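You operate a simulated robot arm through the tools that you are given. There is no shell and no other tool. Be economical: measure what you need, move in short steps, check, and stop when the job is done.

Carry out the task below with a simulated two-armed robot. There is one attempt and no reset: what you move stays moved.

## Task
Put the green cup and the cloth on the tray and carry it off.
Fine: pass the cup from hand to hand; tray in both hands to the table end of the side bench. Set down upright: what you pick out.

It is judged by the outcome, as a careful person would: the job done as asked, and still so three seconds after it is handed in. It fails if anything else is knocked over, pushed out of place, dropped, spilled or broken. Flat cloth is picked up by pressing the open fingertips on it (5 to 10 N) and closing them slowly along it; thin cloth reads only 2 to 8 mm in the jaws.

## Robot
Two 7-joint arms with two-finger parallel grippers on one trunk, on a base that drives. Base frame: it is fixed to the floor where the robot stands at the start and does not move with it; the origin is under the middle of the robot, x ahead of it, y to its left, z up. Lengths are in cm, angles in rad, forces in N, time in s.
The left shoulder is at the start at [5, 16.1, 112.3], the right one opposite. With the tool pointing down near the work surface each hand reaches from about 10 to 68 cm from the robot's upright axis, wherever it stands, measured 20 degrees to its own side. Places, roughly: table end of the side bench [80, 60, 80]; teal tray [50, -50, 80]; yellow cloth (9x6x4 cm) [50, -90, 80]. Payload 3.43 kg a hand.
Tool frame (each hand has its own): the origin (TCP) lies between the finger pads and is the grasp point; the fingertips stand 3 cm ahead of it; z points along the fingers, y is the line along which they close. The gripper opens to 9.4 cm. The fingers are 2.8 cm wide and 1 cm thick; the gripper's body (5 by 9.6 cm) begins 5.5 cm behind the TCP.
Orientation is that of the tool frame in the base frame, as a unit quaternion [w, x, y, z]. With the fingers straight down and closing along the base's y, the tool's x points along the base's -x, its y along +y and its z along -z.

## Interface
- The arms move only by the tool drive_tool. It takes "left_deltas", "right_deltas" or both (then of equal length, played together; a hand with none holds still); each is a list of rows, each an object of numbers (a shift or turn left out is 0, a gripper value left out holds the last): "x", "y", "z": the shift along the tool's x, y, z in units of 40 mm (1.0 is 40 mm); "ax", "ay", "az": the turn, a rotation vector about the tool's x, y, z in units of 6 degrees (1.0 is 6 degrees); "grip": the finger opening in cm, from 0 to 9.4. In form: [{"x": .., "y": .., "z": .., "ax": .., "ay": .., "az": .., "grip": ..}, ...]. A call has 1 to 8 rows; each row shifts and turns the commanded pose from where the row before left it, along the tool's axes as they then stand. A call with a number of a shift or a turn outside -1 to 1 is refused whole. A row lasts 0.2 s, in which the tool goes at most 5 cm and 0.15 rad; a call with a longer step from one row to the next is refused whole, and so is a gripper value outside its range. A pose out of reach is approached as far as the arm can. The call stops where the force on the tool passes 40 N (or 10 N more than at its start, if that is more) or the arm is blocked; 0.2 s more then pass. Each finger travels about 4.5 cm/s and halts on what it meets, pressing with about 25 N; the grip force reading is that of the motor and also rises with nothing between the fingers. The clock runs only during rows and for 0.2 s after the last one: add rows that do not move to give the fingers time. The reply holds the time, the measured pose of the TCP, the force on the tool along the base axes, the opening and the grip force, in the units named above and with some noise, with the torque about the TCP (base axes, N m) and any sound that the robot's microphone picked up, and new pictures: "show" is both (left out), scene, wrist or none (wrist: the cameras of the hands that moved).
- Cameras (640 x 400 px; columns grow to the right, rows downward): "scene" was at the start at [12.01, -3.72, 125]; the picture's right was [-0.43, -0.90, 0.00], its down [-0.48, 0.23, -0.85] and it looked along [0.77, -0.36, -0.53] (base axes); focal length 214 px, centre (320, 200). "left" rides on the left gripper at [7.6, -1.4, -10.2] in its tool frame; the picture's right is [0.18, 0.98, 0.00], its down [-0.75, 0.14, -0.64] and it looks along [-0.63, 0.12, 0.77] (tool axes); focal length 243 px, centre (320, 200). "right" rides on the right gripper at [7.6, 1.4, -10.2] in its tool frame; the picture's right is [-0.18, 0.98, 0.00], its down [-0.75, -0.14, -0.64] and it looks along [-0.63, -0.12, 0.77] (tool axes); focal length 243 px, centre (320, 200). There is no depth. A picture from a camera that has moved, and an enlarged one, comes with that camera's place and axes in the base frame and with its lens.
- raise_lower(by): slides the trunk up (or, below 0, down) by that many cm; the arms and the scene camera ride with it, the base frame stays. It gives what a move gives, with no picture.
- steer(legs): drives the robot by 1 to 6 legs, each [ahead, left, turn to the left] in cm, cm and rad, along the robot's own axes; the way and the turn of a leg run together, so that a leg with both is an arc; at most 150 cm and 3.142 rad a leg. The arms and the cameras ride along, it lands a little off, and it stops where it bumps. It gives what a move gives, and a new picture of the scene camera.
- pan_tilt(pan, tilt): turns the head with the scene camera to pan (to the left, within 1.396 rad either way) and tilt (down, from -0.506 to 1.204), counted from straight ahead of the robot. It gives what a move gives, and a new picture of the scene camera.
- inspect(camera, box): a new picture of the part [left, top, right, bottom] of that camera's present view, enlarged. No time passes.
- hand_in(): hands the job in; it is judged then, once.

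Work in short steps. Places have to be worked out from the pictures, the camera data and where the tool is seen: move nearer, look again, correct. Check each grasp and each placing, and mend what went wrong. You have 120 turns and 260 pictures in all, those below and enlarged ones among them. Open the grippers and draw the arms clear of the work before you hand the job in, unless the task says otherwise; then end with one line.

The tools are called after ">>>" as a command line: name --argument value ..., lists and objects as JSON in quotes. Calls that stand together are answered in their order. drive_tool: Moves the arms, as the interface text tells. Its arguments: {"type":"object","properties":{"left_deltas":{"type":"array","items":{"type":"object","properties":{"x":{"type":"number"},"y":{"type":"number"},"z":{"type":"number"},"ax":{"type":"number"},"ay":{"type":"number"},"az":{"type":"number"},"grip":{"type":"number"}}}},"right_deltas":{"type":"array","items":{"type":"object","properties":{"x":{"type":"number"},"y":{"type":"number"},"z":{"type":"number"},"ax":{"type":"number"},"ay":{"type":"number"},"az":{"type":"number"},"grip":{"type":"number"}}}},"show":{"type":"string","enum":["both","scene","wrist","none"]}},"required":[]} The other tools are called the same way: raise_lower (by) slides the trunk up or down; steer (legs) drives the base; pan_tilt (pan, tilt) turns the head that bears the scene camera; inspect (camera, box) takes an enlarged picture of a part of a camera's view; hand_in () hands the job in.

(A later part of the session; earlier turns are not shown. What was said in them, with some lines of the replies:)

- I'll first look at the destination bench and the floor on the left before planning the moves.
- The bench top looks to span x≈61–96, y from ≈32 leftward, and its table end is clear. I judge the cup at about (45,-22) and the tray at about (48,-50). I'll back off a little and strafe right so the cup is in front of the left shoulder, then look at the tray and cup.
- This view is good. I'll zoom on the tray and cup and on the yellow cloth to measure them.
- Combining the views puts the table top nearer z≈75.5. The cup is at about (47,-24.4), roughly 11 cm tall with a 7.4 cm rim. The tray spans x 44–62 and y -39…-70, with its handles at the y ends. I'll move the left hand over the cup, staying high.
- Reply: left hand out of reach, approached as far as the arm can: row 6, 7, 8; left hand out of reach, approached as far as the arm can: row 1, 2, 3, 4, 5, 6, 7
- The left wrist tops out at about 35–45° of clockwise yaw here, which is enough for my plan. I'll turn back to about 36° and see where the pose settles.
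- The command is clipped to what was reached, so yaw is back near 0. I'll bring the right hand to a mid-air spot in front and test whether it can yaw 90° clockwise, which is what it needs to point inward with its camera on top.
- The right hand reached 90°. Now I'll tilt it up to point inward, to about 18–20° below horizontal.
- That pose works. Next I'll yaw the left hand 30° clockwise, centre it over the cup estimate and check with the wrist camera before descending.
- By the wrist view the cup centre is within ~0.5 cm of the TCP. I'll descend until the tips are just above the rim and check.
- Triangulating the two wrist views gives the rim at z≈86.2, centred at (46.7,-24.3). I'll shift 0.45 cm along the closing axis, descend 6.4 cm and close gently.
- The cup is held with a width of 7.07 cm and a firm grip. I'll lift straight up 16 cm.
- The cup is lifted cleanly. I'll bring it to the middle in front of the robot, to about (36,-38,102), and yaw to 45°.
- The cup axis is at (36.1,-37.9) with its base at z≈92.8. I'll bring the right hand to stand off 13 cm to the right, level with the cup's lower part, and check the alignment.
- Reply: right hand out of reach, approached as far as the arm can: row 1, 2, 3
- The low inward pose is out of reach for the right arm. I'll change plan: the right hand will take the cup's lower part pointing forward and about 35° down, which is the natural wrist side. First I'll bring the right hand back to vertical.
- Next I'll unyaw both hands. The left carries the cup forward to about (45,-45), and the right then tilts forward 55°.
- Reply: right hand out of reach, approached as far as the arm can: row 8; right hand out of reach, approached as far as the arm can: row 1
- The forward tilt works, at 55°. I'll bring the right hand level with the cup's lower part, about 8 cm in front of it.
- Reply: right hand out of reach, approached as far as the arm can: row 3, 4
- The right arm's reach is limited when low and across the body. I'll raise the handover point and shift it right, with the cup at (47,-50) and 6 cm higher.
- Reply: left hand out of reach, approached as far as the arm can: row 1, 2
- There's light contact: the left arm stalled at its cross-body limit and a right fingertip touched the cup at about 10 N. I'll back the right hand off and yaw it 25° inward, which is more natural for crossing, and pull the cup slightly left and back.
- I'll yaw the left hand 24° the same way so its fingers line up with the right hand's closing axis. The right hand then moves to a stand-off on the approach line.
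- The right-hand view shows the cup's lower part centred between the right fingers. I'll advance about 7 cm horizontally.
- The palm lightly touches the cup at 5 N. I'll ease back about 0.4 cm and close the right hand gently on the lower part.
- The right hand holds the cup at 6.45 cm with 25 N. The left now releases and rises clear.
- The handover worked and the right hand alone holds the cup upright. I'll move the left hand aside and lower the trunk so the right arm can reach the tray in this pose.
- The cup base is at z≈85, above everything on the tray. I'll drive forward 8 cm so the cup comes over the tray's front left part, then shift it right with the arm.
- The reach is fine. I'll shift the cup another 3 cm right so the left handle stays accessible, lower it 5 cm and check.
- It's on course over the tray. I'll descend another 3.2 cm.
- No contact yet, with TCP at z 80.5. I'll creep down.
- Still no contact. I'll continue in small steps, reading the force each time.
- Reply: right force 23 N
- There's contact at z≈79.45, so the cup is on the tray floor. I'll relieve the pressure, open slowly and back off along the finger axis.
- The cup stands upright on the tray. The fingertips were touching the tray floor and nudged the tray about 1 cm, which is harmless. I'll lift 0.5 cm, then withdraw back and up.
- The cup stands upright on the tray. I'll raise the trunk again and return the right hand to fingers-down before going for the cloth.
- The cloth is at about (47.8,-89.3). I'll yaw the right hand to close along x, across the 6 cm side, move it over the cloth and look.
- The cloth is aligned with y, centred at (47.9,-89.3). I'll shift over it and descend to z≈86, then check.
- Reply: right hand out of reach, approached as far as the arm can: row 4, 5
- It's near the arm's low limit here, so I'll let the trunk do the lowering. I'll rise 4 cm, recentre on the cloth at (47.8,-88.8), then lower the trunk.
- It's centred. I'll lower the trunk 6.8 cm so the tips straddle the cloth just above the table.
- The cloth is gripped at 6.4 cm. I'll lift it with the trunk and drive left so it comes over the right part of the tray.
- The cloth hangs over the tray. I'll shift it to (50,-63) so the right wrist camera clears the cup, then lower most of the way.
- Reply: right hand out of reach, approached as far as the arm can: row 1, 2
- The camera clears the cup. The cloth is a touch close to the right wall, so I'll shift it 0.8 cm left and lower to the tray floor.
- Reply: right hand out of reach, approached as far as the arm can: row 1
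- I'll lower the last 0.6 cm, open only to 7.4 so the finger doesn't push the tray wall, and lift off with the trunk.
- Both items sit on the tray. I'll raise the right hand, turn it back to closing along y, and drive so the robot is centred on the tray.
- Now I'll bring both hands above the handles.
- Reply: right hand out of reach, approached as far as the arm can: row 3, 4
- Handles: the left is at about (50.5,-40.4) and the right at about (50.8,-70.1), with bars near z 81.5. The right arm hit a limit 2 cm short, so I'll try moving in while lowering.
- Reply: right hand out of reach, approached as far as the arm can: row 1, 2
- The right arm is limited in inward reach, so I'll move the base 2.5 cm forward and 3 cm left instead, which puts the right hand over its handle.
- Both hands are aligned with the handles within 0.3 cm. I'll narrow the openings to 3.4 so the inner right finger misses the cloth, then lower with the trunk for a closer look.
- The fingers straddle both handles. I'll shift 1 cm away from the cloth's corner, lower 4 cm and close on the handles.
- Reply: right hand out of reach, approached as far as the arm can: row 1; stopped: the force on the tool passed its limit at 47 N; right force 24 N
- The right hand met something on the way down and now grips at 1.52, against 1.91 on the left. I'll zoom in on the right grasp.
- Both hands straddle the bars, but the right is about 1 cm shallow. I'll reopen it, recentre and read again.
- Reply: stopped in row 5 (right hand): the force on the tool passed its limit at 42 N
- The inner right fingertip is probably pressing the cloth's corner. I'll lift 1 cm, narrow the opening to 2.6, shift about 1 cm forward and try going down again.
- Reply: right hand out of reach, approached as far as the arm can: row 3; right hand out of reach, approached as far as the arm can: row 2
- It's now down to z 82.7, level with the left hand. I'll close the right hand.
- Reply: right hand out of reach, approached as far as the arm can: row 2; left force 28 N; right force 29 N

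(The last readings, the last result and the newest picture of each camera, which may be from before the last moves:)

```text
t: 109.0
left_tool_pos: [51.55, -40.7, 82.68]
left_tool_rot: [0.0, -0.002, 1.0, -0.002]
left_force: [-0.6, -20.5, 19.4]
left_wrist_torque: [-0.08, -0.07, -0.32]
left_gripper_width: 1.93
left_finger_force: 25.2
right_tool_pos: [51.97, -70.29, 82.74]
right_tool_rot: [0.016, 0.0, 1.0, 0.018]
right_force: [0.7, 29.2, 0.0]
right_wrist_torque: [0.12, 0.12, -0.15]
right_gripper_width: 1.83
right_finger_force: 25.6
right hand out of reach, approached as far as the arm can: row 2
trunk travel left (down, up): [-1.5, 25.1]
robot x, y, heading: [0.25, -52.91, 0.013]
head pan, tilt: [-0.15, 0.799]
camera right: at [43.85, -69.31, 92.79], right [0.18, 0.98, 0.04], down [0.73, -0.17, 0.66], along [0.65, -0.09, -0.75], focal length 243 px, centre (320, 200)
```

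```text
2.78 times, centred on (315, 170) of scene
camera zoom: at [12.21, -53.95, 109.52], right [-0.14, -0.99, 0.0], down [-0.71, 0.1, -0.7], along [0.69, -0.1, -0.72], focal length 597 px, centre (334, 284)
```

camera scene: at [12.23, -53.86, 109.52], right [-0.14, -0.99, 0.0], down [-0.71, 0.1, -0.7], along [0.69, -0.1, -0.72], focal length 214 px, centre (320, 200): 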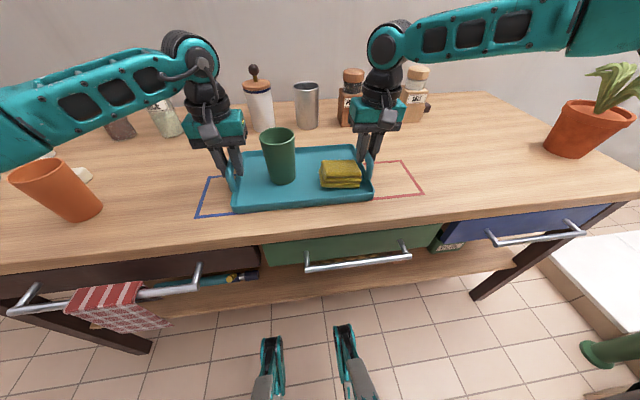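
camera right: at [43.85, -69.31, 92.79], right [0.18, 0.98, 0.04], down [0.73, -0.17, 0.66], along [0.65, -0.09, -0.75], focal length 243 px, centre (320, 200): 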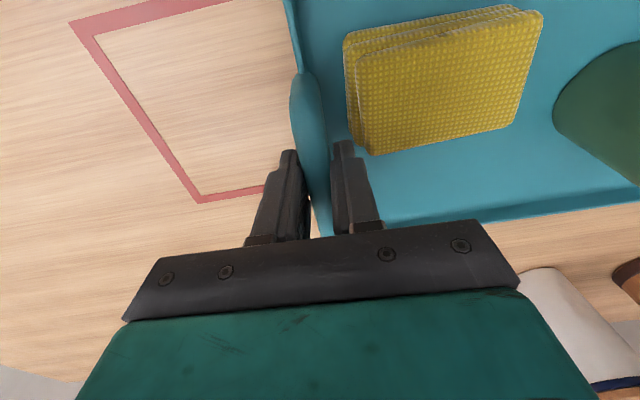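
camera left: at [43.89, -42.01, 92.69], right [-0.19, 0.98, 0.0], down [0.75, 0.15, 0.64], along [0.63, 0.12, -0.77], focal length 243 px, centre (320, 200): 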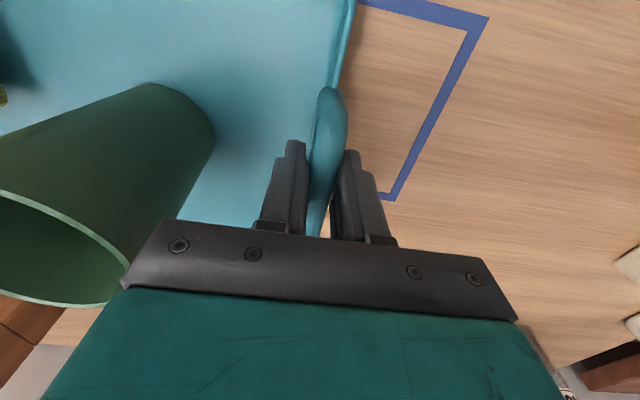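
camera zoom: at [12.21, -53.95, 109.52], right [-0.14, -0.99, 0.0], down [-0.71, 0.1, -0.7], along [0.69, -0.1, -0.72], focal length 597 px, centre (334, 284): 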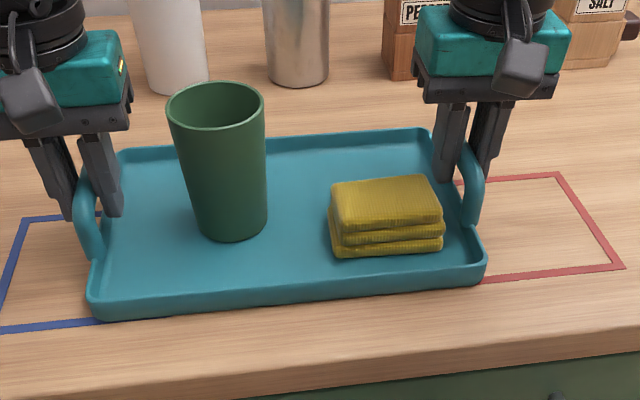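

Both handles are held, at 1.93 and 1.83. The hands are slightly stretched apart, so I'll ease the left hand inward 0.3 cm and up a little, then lift a few cm with the trunk.

>>> drive_tool --left_deltas '[{"y": -0.06, "z": -0.03}, {}]' --show "none"

>>> raise_lower --by 3

>>> inspect --camera "scene" --box '[180, 80, 440, 250]'

```text
t: 109.6
left_tool_pos: [51.51, -40.8, 82.44]
left_tool_rot: [0.001, -0.004, 1.0, -0.001]
left_force: [-1.0, -18.6, 13.8]
left_wrist_torque: [-0.09, -0.24, -0.29]
left_gripper_width: 1.96
left_finger_force: 24.8
right_tool_pos: [52.09, -70.39, 82.8]
right_tool_rot: [0.016, 0.002, 1.0, 0.019]
right_force: [-0.9, 24.4, 2.3]
right_wrist_torque: [0.08, 0.07, -0.05]
right_gripper_width: 1.82
right_finger_force: 25.2
trunk travel left (down, up): [-1.5, 25.1]
robot x, y, heading: [0.33, -52.98, 0.008]
head pan, tilt: [-0.15, 0.799]
```

```text
t: 110.4
left_tool_pos: [51.52, -40.92, 85.35]
left_tool_rot: [-0.001, -0.003, 1.0, 0.0]
left_force: [-0.6, -21.5, -2.2]
left_wrist_torque: [0.05, 0.34, -0.31]
left_gripper_width: 1.9
left_finger_force: 25.0
right_tool_pos: [52.09, -70.55, 85.56]
right_tool_rot: [0.014, 0.003, 1.0, 0.018]
right_force: [1.5, 22.9, -1.4]
right_wrist_torque: [0.22, -0.34, -0.08]
right_gripper_width: 1.52
right_finger_force: 24.9
trunk travel left (down, up): [-4.5, 22.1]
robot x, y, heading: [0.59, -53.1, 0.012]
head pan, tilt: [-0.15, 0.799]
```

```text
2.35 times, centred on (310, 165) of scene
camera zoom: at [12.39, -53.99, 112.49], right [-0.14, -0.99, 0.0], down [-0.71, 0.1, -0.7], along [0.69, -0.1, -0.72], focal length 505 px, centre (344, 282)
```

zoom: 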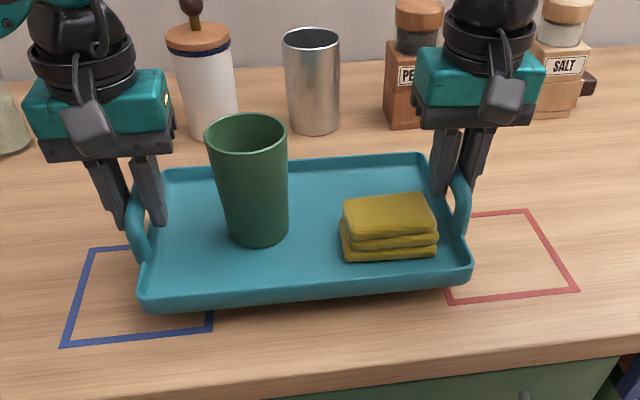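

The tray is up with both items stable. I'll ease the sideways tension a bit more, then rise further.

>>> drive_tool --left_deltas '[{"y": -0.07}, {"y": -0.07}, {}]' --show "none"

>>> raise_lower --by 7

>>> inspect --camera "scene" --box '[180, 80, 440, 250]'

```text
t: 111.2
left_tool_pos: [51.6, -41.11, 85.47]
left_tool_rot: [0.0, -0.006, 1.0, 0.002]
left_force: [-1.0, -2.4, -1.5]
left_wrist_torque: [0.02, 0.17, -0.46]
left_gripper_width: 1.92
left_finger_force: 24.9
right_tool_pos: [52.1, -70.8, 85.56]
right_tool_rot: [0.014, 0.004, 1.0, 0.016]
right_force: [2.4, 2.9, -1.1]
right_wrist_torque: [0.08, -0.2, 0.1]
right_gripper_width: 1.55
right_finger_force: 24.8
trunk travel left (down, up): [-4.5, 22.1]
robot x, y, heading: [0.56, -53.1, 0.011]
head pan, tilt: [-0.15, 0.799]
```

```text
t: 112.2
left_tool_pos: [51.51, -41.11, 92.45]
left_tool_rot: [0.0, -0.006, 1.0, 0.002]
left_force: [-0.7, 15.3, -1.2]
left_wrist_torque: [0.05, -0.13, -0.36]
left_gripper_width: 1.91
left_finger_force: 25.3
right_tool_pos: [52.19, -70.82, 92.43]
right_tool_rot: [0.014, 0.003, 1.0, 0.015]
right_force: [1.2, -14.6, -1.5]
right_wrist_torque: [-0.13, 0.12, 0.11]
right_gripper_width: 1.53
right_finger_force: 25.4
trunk travel left (down, up): [-11.5, 15.1]
robot x, y, heading: [0.59, -52.79, 0.003]
head pan, tilt: [-0.15, 0.799]
```

```text
2.35 times, centred on (310, 165) of scene
camera zoom: at [12.39, -53.98, 119.49], right [-0.14, -0.99, 0.0], down [-0.71, 0.1, -0.7], along [0.69, -0.1, -0.72], focal length 505 px, centre (344, 282)
```

zoom: 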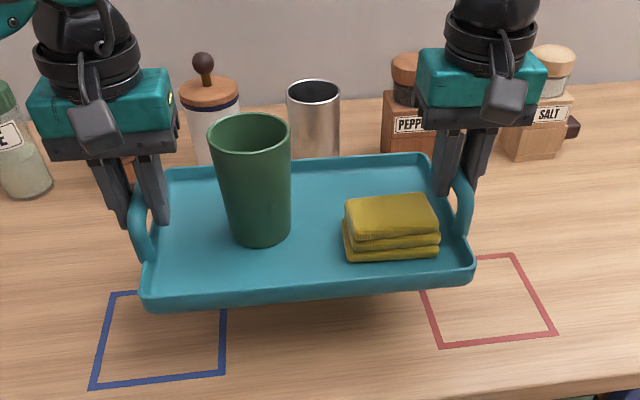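

The tray is carried level with both items steady. I'll back away from the table so the tray clears its edge, then check.

>>> steer --legs '[[-38, 0, 0]]'

>>> pan_tilt --pan 0.6 --tilt 0.55

```text
t: 114.6
left_tool_pos: [14.42, -41.47, 92.53]
left_tool_rot: [-0.002, -0.006, 1.0, 0.002]
left_force: [-2.4, 25.3, -0.7]
left_wrist_torque: [0.13, 0.02, -0.34]
left_gripper_width: 1.9
left_finger_force: 25.1
right_tool_pos: [14.75, -71.03, 92.55]
right_tool_rot: [0.014, 0.003, 1.0, 0.014]
right_force: [0.8, -25.8, -1.5]
right_wrist_torque: [-0.2, -0.03, 0.11]
right_gripper_width: 1.56
right_finger_force: 24.8
trunk travel left (down, up): [-11.5, 15.1]
robot x, y, heading: [-37.02, -53.41, 0.014]
head pan, tilt: [-0.15, 0.799]
camera scene: at [-24.88, -54.29, 119.5], right [-0.14, -0.99, 0.0], down [-0.71, 0.1, -0.7], along [0.69, -0.1, -0.72], focal length 214 px, centre (320, 200)
```

scene: 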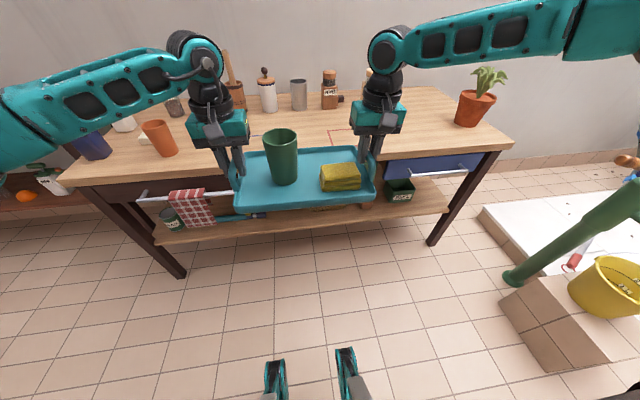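

```text
t: 115.7
left_tool_pos: [14.33, -41.39, 92.56]
left_tool_rot: [-0.002, -0.007, 1.0, 0.002]
left_force: [-1.6, 1.8, -1.6]
left_wrist_torque: [0.0, 0.06, -0.36]
left_gripper_width: 1.89
left_finger_force: 25.4
right_tool_pos: [14.86, -71.15, 92.44]
right_tool_rot: [0.014, 0.003, 1.0, 0.013]
right_force: [1.2, -1.5, -2.2]
right_wrist_torque: [-0.01, -0.01, 0.12]
right_gripper_width: 1.53
right_finger_force: 24.8
trunk travel left (down, up): [-11.5, 15.1]
robot x, y, heading: [-36.71, -53.18, 0.002]
head pan, tilt: [0.6, 0.55]
camera scene: at [-25.47, -48.02, 121.63], right [0.57, -0.82, 0.0], down [-0.43, -0.3, -0.85], along [0.7, 0.49, -0.52], focal length 214 px, centre (320, 200)
```

scene: 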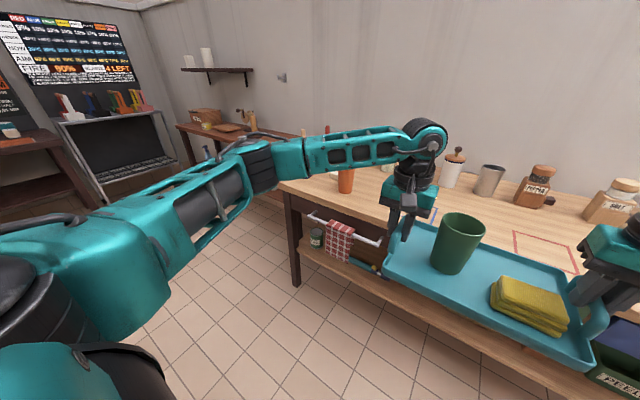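

The floor to the left is clear. I'll drive left about 60 cm and look again.

>>> steer --legs '[[0, 60, 0]]'

```text
t: 121.6
left_tool_pos: [13.71, 19.79, 92.42]
left_tool_rot: [-0.002, -0.005, 1.0, 0.003]
left_force: [-0.5, 4.7, -1.4]
left_wrist_torque: [-0.01, 0.02, -0.31]
left_gripper_width: 1.85
left_finger_force: 24.9
right_tool_pos: [14.37, -9.82, 92.35]
right_tool_rot: [0.015, 0.003, 1.0, 0.013]
right_force: [0.4, -4.9, -1.3]
right_wrist_torque: [-0.07, 0.01, 0.08]
right_gripper_width: 1.53
right_finger_force: 25.3
trunk travel left (down, up): [-11.5, 15.1]
robot x, y, heading: [-37.27, 8.07, 0.013]
head pan, tilt: [0.6, 0.55]
camera scene: at [-26.03, 13.25, 121.63], right [0.57, -0.82, 0.0], down [-0.43, -0.3, -0.85], along [0.7, 0.49, -0.52], focal length 214 px, centre (320, 200)
```

scene: 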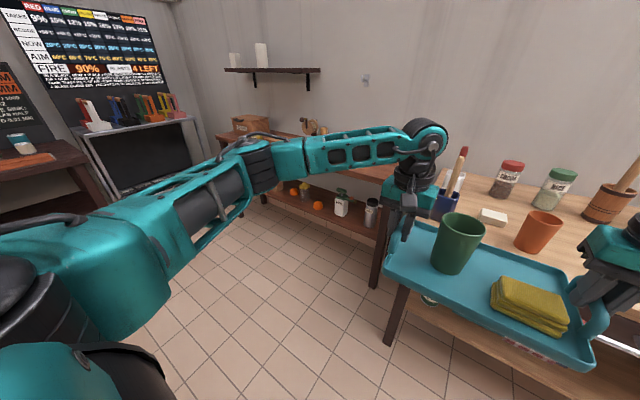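

Still clear and stable. I'll drive another 55 cm left, then look straight ahead.

>>> steer --legs '[[0, 54, 0]]'

>>> pan_tilt --pan 0.0 --tilt 0.55

```text
t: 126.9
left_tool_pos: [13.28, 74.59, 92.34]
left_tool_rot: [-0.002, -0.005, 1.0, 0.003]
left_force: [-1.7, 1.3, -0.6]
left_wrist_torque: [0.02, 0.04, -0.52]
left_gripper_width: 1.55
left_finger_force: 24.9
right_tool_pos: [13.82, 44.96, 92.51]
right_tool_rot: [0.014, 0.003, 1.0, 0.013]
right_force: [0.8, -1.2, -1.0]
right_wrist_torque: [0.0, 0.0, 0.13]
right_gripper_width: 1.53
right_finger_force: 24.5
trunk travel left (down, up): [-11.5, 15.1]
robot x, y, heading: [-37.81, 62.97, 0.009]
head pan, tilt: [0.6, 0.55]
camera scene: at [-26.52, 67.98, 121.63], right [0.57, -0.82, 0.0], down [-0.43, -0.3, -0.85], along [0.7, 0.49, -0.52], focal length 214 px, centre (320, 200)
```

scene: 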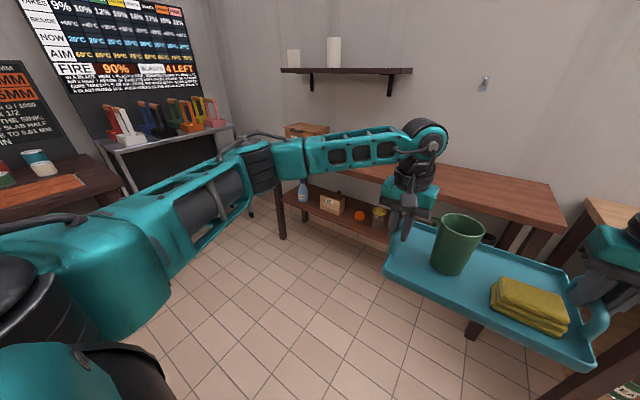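

```text
t: 127.9
left_tool_pos: [13.24, 74.45, 92.46]
left_tool_rot: [-0.003, -0.007, 1.0, 0.003]
left_force: [-0.9, 1.0, -2.2]
left_wrist_torque: [-0.01, 0.02, -0.52]
left_gripper_width: 1.52
left_finger_force: 25.2
right_tool_pos: [13.81, 45.03, 92.54]
right_tool_rot: [0.013, 0.002, 1.0, 0.014]
right_force: [2.1, -0.8, -2.5]
right_wrist_torque: [0.0, -0.02, 0.16]
right_gripper_width: 1.52
right_finger_force: 25.6
trunk travel left (down, up): [-11.5, 15.1]
robot x, y, heading: [-37.77, 62.76, 0.009]
head pan, tilt: [0.0, 0.55]
camera scene: at [-24.91, 62.92, 121.63], right [0.01, -1.0, 0.0], down [-0.52, -0.01, -0.85], along [0.85, 0.01, -0.52], focal length 214 px, centre (320, 200)
```

scene: 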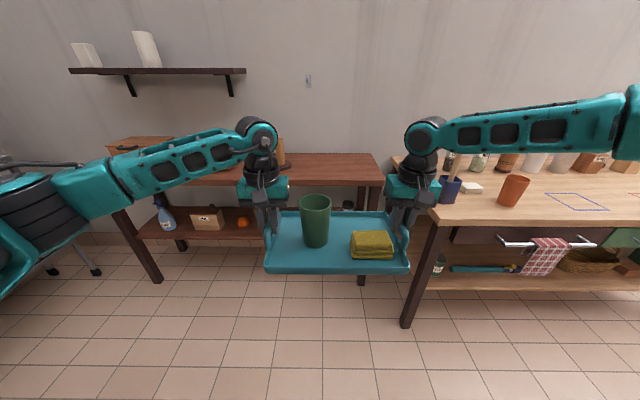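

The bench top comes out at z≈77, x 64–102, with its table end at y≈34. I'll zoom in to check what stands on it.

>>> inspect --camera "scene" --box '[100, 110, 420, 230]'

>>> inspect --camera "scene" --box '[230, 170, 430, 290]'

```text
2.00 times, centred on (260, 170) of scene
camera zoom: at [-24.91, 62.92, 121.63], right [0.01, -1.0, 0.0], down [-0.52, -0.01, -0.85], along [0.85, 0.01, -0.52], focal length 429 px, centre (440, 260)
```

zoom: 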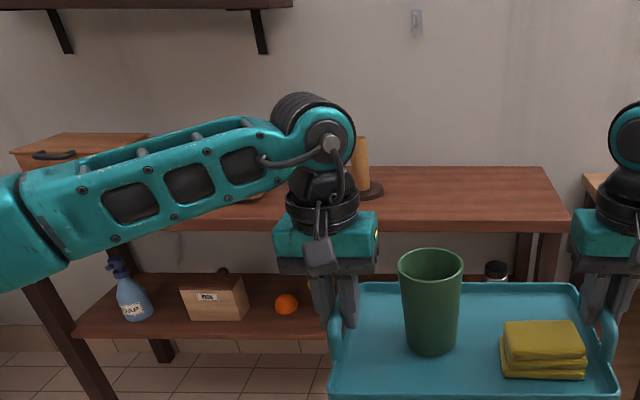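

```text
3.20 times, centred on (330, 230) of scene
camera zoom: at [-24.91, 62.92, 121.63], right [0.01, -1.0, 0.0], down [-0.52, -0.01, -0.85], along [0.85, 0.01, -0.52], focal length 686 px, centre (288, 104)
```

zoom: 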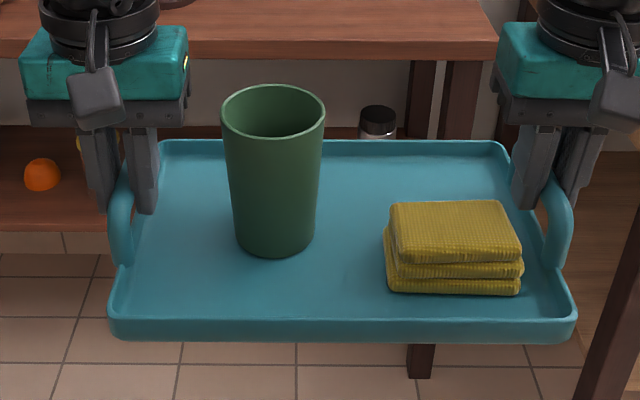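

A round wooden stand is at about (84,85), so I'll set the tray centre near y≈56 to keep clear of it. I'll shift right slightly and drive forward in stages.

>>> steer --legs '[[0, -3.7, 0], [42, 0, 0]]'

```text
t: 131.0
left_tool_pos: [54.6, 70.93, 92.54]
left_tool_rot: [-0.002, -0.004, 1.0, 0.003]
left_force: [-0.4, 1.3, -1.7]
left_wrist_torque: [0.0, 0.02, -0.51]
left_gripper_width: 1.54
left_finger_force: 24.5
right_tool_pos: [54.96, 41.23, 92.46]
right_tool_rot: [0.014, 0.004, 1.0, 0.014]
right_force: [0.5, -0.3, -1.0]
right_wrist_torque: [-0.04, 0.01, 0.12]
right_gripper_width: 1.52
right_finger_force: 25.2
trunk travel left (down, up): [-11.5, 15.1]
robot x, y, heading: [3.26, 59.33, 0.006]
head pan, tilt: [0.0, 0.55]
camera scene: at [16.32, 59.41, 121.63], right [0.0, -1.0, 0.0], down [-0.52, 0.0, -0.85], along [0.85, 0.0, -0.52], focal length 214 px, centre (320, 200)
```

scene: 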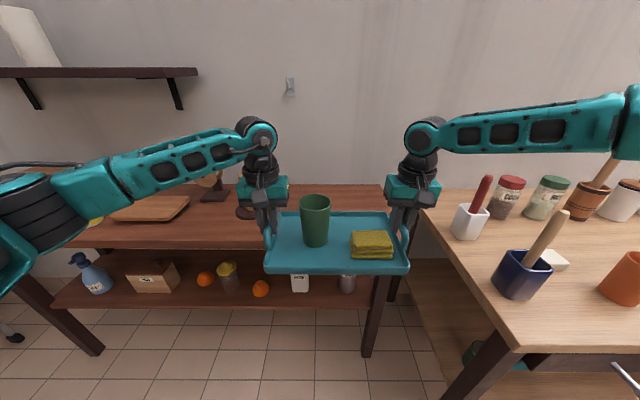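

The path is clear. I'll shift 2 cm left for margin from the bench end and drive the remaining 26 cm.

>>> steer --legs '[[0, 1.8, 0], [26, 0, 0]]'

>>> pan_tilt --pan 0.0 --tilt 0.75

```text
t: 133.3
left_tool_pos: [80.86, 72.82, 92.5]
left_tool_rot: [-0.001, -0.002, 1.0, 0.002]
left_force: [-1.1, 1.2, -0.6]
left_wrist_torque: [0.0, 0.1, -0.47]
left_gripper_width: 1.54
left_finger_force: 25.1
right_tool_pos: [81.16, 43.07, 92.49]
right_tool_rot: [0.014, 0.007, 1.0, 0.013]
right_force: [1.4, -0.4, -1.2]
right_wrist_torque: [0.0, -0.08, 0.14]
right_gripper_width: 1.52
right_finger_force: 25.3
trunk travel left (down, up): [-11.5, 15.1]
robot x, y, heading: [29.73, 61.66, 0.003]
head pan, tilt: [0.0, 0.55]
camera scene: at [42.59, 61.29, 121.62], right [0.0, -1.0, 0.0], down [-0.52, 0.0, -0.85], along [0.85, 0.0, -0.52], focal length 214 px, centre (320, 200)
```

scene: 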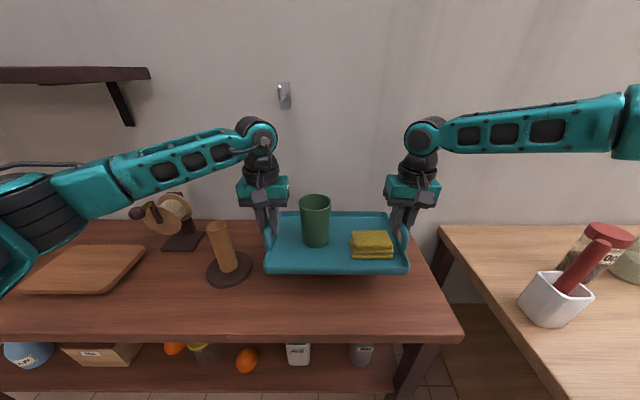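

```text
t: 134.1
left_tool_pos: [80.85, 72.72, 92.42]
left_tool_rot: [-0.001, -0.002, 1.0, 0.003]
left_force: [-0.7, 1.2, -0.7]
left_wrist_torque: [0.01, -0.07, -0.5]
left_gripper_width: 1.53
left_finger_force: 25.1
right_tool_pos: [81.15, 42.94, 92.48]
right_tool_rot: [0.014, 0.006, 1.0, 0.014]
right_force: [0.6, -0.7, -1.9]
right_wrist_torque: [0.0, 0.05, 0.16]
right_gripper_width: 1.52
right_finger_force: 24.8
trunk travel left (down, up): [-11.5, 15.1]
robot x, y, heading: [29.38, 61.14, -0.002]
head pan, tilt: [0.0, 0.75]
camera scene: at [41.86, 61.28, 119.9], right [0.0, -1.0, 0.0], down [-0.68, 0.0, -0.73], along [0.73, 0.0, -0.68], focal length 214 px, centre (320, 200)
```

scene: 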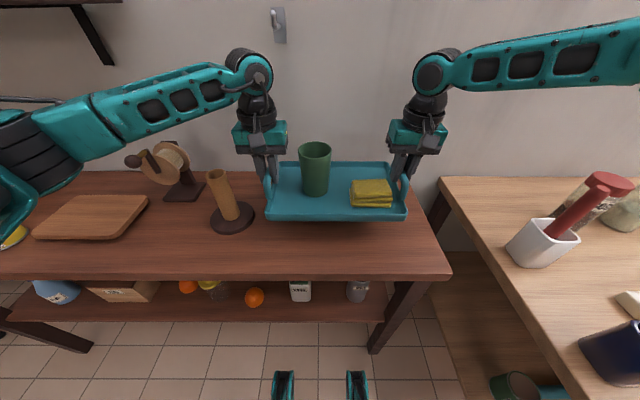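

The tray is centred over the free table end of the bench: front edge x≈64, end y≈33, and the stand's base starts at y≈79. I'll lower with the trunk most of the way.

>>> raise_lower --by -6.5

>>> inspect --camera "scene" --box '[200, 60, 460, 260]'

```text
t: 135.1
left_tool_pos: [80.79, 72.73, 85.92]
left_tool_rot: [-0.002, -0.002, 1.0, 0.003]
left_force: [-0.5, 1.8, -1.3]
left_wrist_torque: [0.01, 0.06, -0.48]
left_gripper_width: 1.53
left_finger_force: 25.2
right_tool_pos: [81.14, 43.12, 86.04]
right_tool_rot: [0.014, 0.004, 1.0, 0.013]
right_force: [1.1, -1.3, -0.9]
right_wrist_torque: [0.0, -0.08, 0.15]
right_gripper_width: 1.54
right_finger_force: 25.3
trunk travel left (down, up): [-5.0, 21.6]
robot x, y, heading: [29.49, 61.18, -0.001]
head pan, tilt: [0.0, 0.75]
```

```text
2.00 times, centred on (330, 160) of scene
camera zoom: at [41.84, 61.29, 113.4], right [0.0, -1.0, 0.0], down [-0.68, 0.0, -0.73], along [0.73, 0.0, -0.68], focal length 429 px, centre (300, 280)
```

zoom: 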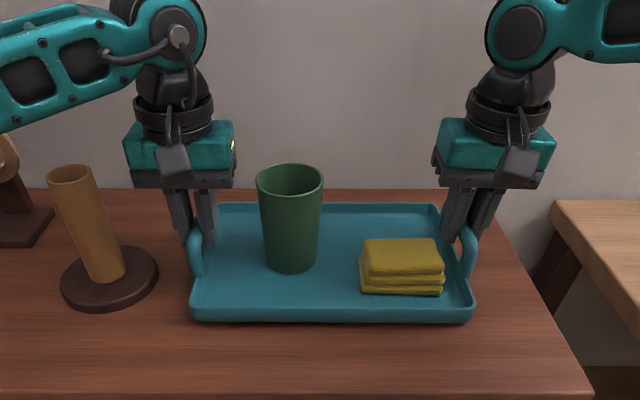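

Nearly there and still no load. I'll lower in small steps, watching the forces.

>>> raise_lower --by -1.5

>>> raise_lower --by -0.6

```text
t: 135.7
left_tool_pos: [80.65, 72.61, 84.97]
left_tool_rot: [0.004, -0.002, 1.0, 0.002]
left_force: [3.1, 2.9, 23.7]
left_wrist_torque: [0.01, 0.01, -0.49]
left_gripper_width: 1.52
left_finger_force: 25.0
right_tool_pos: [81.11, 43.03, 85.06]
right_tool_rot: [0.019, 0.006, 1.0, 0.015]
right_force: [3.1, -4.9, 20.2]
right_wrist_torque: [0.0, 0.27, 0.17]
right_gripper_width: 1.51
right_finger_force: 24.9
trunk travel left (down, up): [-3.5, 23.1]
robot x, y, heading: [29.71, 61.05, 0.004]
head pan, tilt: [0.0, 0.75]
```

```text
t: 136.2
left_tool_pos: [80.84, 72.62, 84.93]
left_tool_rot: [0.007, -0.004, 1.0, -0.001]
left_force: [-0.3, 3.2, 12.1]
left_wrist_torque: [0.1, 0.53, -0.4]
left_gripper_width: 1.55
left_finger_force: 25.2
right_tool_pos: [81.28, 43.13, 85.04]
right_tool_rot: [0.023, 0.006, 1.0, 0.016]
right_force: [-1.4, -2.9, 13.7]
right_wrist_torque: [-0.11, 0.67, 0.36]
right_gripper_width: 1.57
right_finger_force: 24.9
trunk travel left (down, up): [-3.2, 23.4]
robot x, y, heading: [29.56, 60.96, -0.003]
head pan, tilt: [0.0, 0.75]
stopped: the force on the tool passed its limit at 43 N (the readings are from after the stop); the commanded pose is now the measured one
```

Both hands report contact evenly at z≈85, so the tray is on the bench. I'll check the picture.

>>> inspect --camera "scene" --box '[200, 60, 460, 260]'

>>> inspect --camera "left" --box '[0, 0, 640, 400]'

```text
2.00 times, centred on (330, 160) of scene
camera zoom: at [41.66, 61.29, 111.58], right [0.0, -1.0, 0.0], down [-0.68, 0.0, -0.73], along [0.73, 0.0, -0.68], focal length 429 px, centre (300, 280)
```

zoom: 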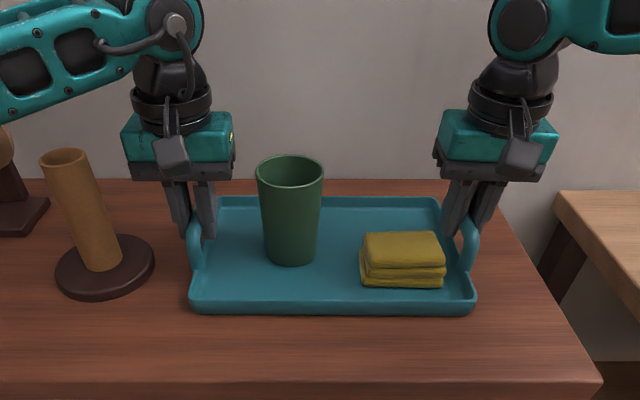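

```text
1.00 times, centred on (320, 200) of left (not enlarged: the box is as wide or as high as the picture)
camera zoom: at [73.18, 71.19, 95.01], right [-0.19, 0.98, 0.0], down [0.74, 0.15, 0.65], along [0.64, 0.12, -0.76], focal length 243 px, centre (320, 200)
```

zoom: 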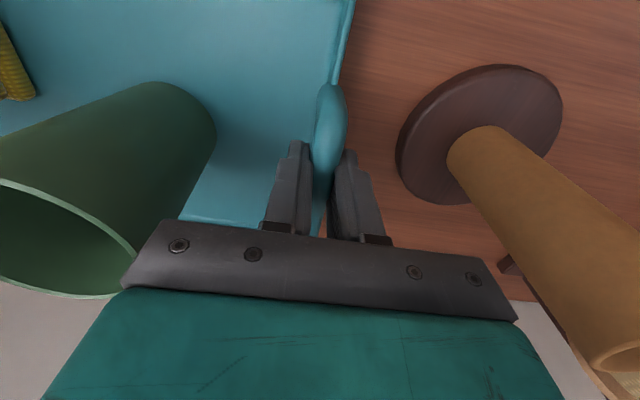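

The tray sits flat on the bench. I'll relieve the press by raising 0.3 cm, then open both hands to 3.2.

>>> raise_lower --by 0.3

>>> drive_tool --left_deltas '[{"grip": 2.0}, {"grip": 2.6}, {"grip": 3.2}, {}]' --right_deltas '[{"grip": 2.0}, {"grip": 2.6}, {"grip": 3.2}, {}]' --show "both"

```text
t: 136.7
left_tool_pos: [80.98, 72.69, 85.02]
left_tool_rot: [0.005, -0.003, 1.0, 0.001]
left_force: [-2.5, 2.2, 5.6]
left_wrist_torque: [-0.04, -0.6, -0.55]
left_gripper_width: 1.56
left_finger_force: 25.8
right_tool_pos: [81.43, 43.14, 85.03]
right_tool_rot: [0.021, 0.006, 1.0, 0.015]
right_force: [-0.2, -1.6, 3.4]
right_wrist_torque: [-0.02, -0.5, 0.24]
right_gripper_width: 1.57
right_finger_force: 24.9
trunk travel left (down, up): [-3.5, 23.1]
robot x, y, heading: [29.56, 61.48, 0.002]
head pan, tilt: [0.0, 0.75]
```

```text
t: 137.7
left_tool_pos: [80.98, 72.74, 85.0]
left_tool_rot: [0.005, -0.004, 1.0, 0.0]
left_force: [-0.3, 0.3, 0.3]
left_wrist_torque: [-0.04, 0.01, -0.01]
left_gripper_width: 3.19
left_finger_force: 0.1
right_tool_pos: [81.46, 43.02, 84.96]
right_tool_rot: [0.021, 0.007, 1.0, 0.015]
right_force: [-0.6, 0.3, -0.4]
right_wrist_torque: [0.01, 0.02, -0.01]
right_gripper_width: 3.2
right_finger_force: 0.1
trunk travel left (down, up): [-3.5, 23.1]
robot x, y, heading: [29.63, 61.18, 0.005]
head pan, tilt: [0.0, 0.75]
camera scene: at [41.86, 61.28, 111.9], right [0.0, -1.0, 0.0], down [-0.68, 0.0, -0.73], along [0.73, 0.0, -0.68], focal length 214 px, centre (320, 200)
camera right: at [73.28, 44.26, 95.03], right [0.2, 0.98, 0.04], down [0.73, -0.17, 0.67], along [0.66, -0.1, -0.74], focal length 243 px, centre (320, 200)
camera left: at [73.33, 71.16, 95.07], right [-0.19, 0.98, 0.0], down [0.75, 0.15, 0.65], along [0.64, 0.12, -0.76], focal length 243 px, centre (320, 200)
```

scene: 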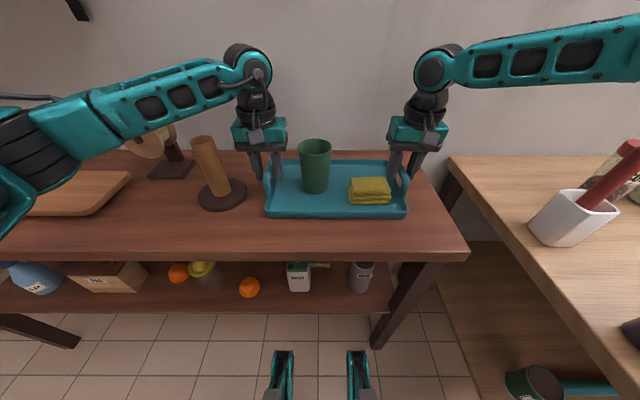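
right: 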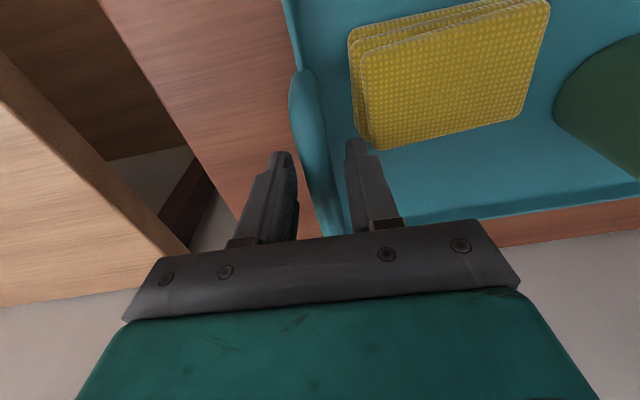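
left: 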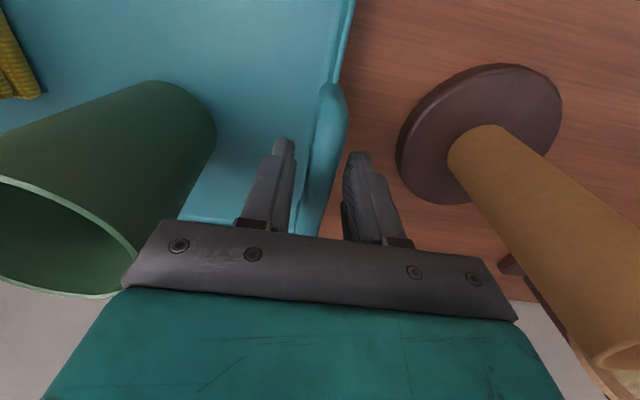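

Both hands are free of the handles, with forces near zero. I'll raise straight up with the trunk so the fingers leave the handles.

>>> raise_lower --by 14

>>> steer --legs '[[-30, 0, 0]]'

>>> inspect --camera "scene" --box '[200, 60, 480, 260]'

```text
t: 139.3
left_tool_pos: [81.02, 72.53, 99.06]
left_tool_rot: [0.004, -0.003, 1.0, 0.0]
left_force: [0.4, 0.6, 0.3]
left_wrist_torque: [-0.01, 0.01, -0.02]
left_gripper_width: 3.19
left_finger_force: 0.0
right_tool_pos: [81.43, 43.07, 98.95]
right_tool_rot: [0.019, 0.007, 1.0, 0.015]
right_force: [0.2, 0.6, 0.6]
right_wrist_torque: [0.02, -0.01, -0.01]
right_gripper_width: 3.21
right_finger_force: 0.0
trunk travel left (down, up): [-17.5, 9.1]
robot x, y, heading: [29.75, 61.09, -0.002]
head pan, tilt: [0.0, 0.75]
```

```text
t: 141.4
left_tool_pos: [51.08, 72.45, 99.07]
left_tool_rot: [0.004, -0.001, 1.0, 0.0]
left_force: [1.0, -0.2, 0.3]
left_wrist_torque: [0.0, -0.02, 0.0]
left_gripper_width: 3.18
left_finger_force: 0.2
right_tool_pos: [51.43, 42.74, 98.93]
right_tool_rot: [0.021, 0.009, 1.0, 0.015]
right_force: [0.2, -0.3, 0.2]
right_wrist_torque: [0.01, 0.0, 0.02]
right_gripper_width: 3.19
right_finger_force: 0.1
trunk travel left (down, up): [-17.5, 9.1]
robot x, y, heading: [-0.62, 61.19, -0.007]
head pan, tilt: [0.0, 0.75]
camera scene: at [11.88, 61.22, 125.91], right [0.0, -1.0, 0.0], down [-0.68, 0.0, -0.73], along [0.73, 0.0, -0.68], focal length 214 px, centre (320, 200)
```

scene: 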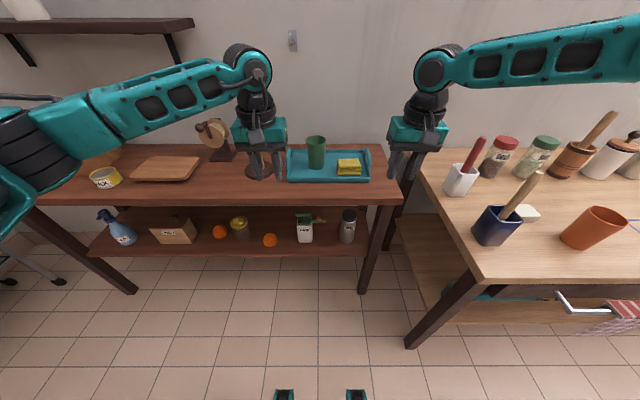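

```text
2.00 times, centred on (340, 160) of scene
camera zoom: at [11.88, 61.22, 125.91], right [0.0, -1.0, 0.0], down [-0.68, 0.0, -0.73], along [0.73, 0.0, -0.68], focal length 429 px, centre (280, 280)
```

zoom: 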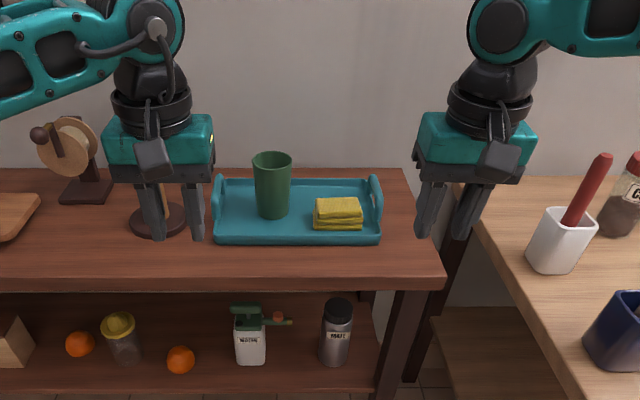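

The tray stands on the table end of the bench with the cup upright and the cloth on it. The neighbouring items in view stand as before, and the arms are clear. I'll open the grippers fully and let things settle.

>>> drive_tool --left_deltas '[{"grip": 9.0}, {}, {}, {}]' --right_deltas '[{"grip": 9.0}, {}, {}, {}]' --show "none"

>>> hand_in

```text
t: 142.4
left_tool_pos: [51.13, 72.4, 98.96]
left_tool_rot: [0.005, 0.0, 1.0, 0.0]
left_force: [-0.2, 0.0, -0.6]
left_wrist_torque: [0.01, 0.01, 0.0]
left_gripper_width: 9.01
left_finger_force: 0.0
right_tool_pos: [51.39, 42.72, 99.05]
right_tool_rot: [0.02, 0.009, 1.0, 0.015]
right_force: [0.2, 0.2, 0.9]
right_wrist_torque: [-0.02, 0.01, 0.03]
right_gripper_width: 8.99
right_finger_force: 0.1
trunk travel left (down, up): [-17.5, 9.1]
robot x, y, heading: [-0.17, 60.91, -0.004]
head pan, tilt: [0.0, 0.75]
```

```text
The job is handed in.
```

The job is handed in: I passed the green cup from the left hand to the right and set it upright on the tray with the yellow cloth, then carried the tray in both hands to the table end of the side bench and set it down level there.
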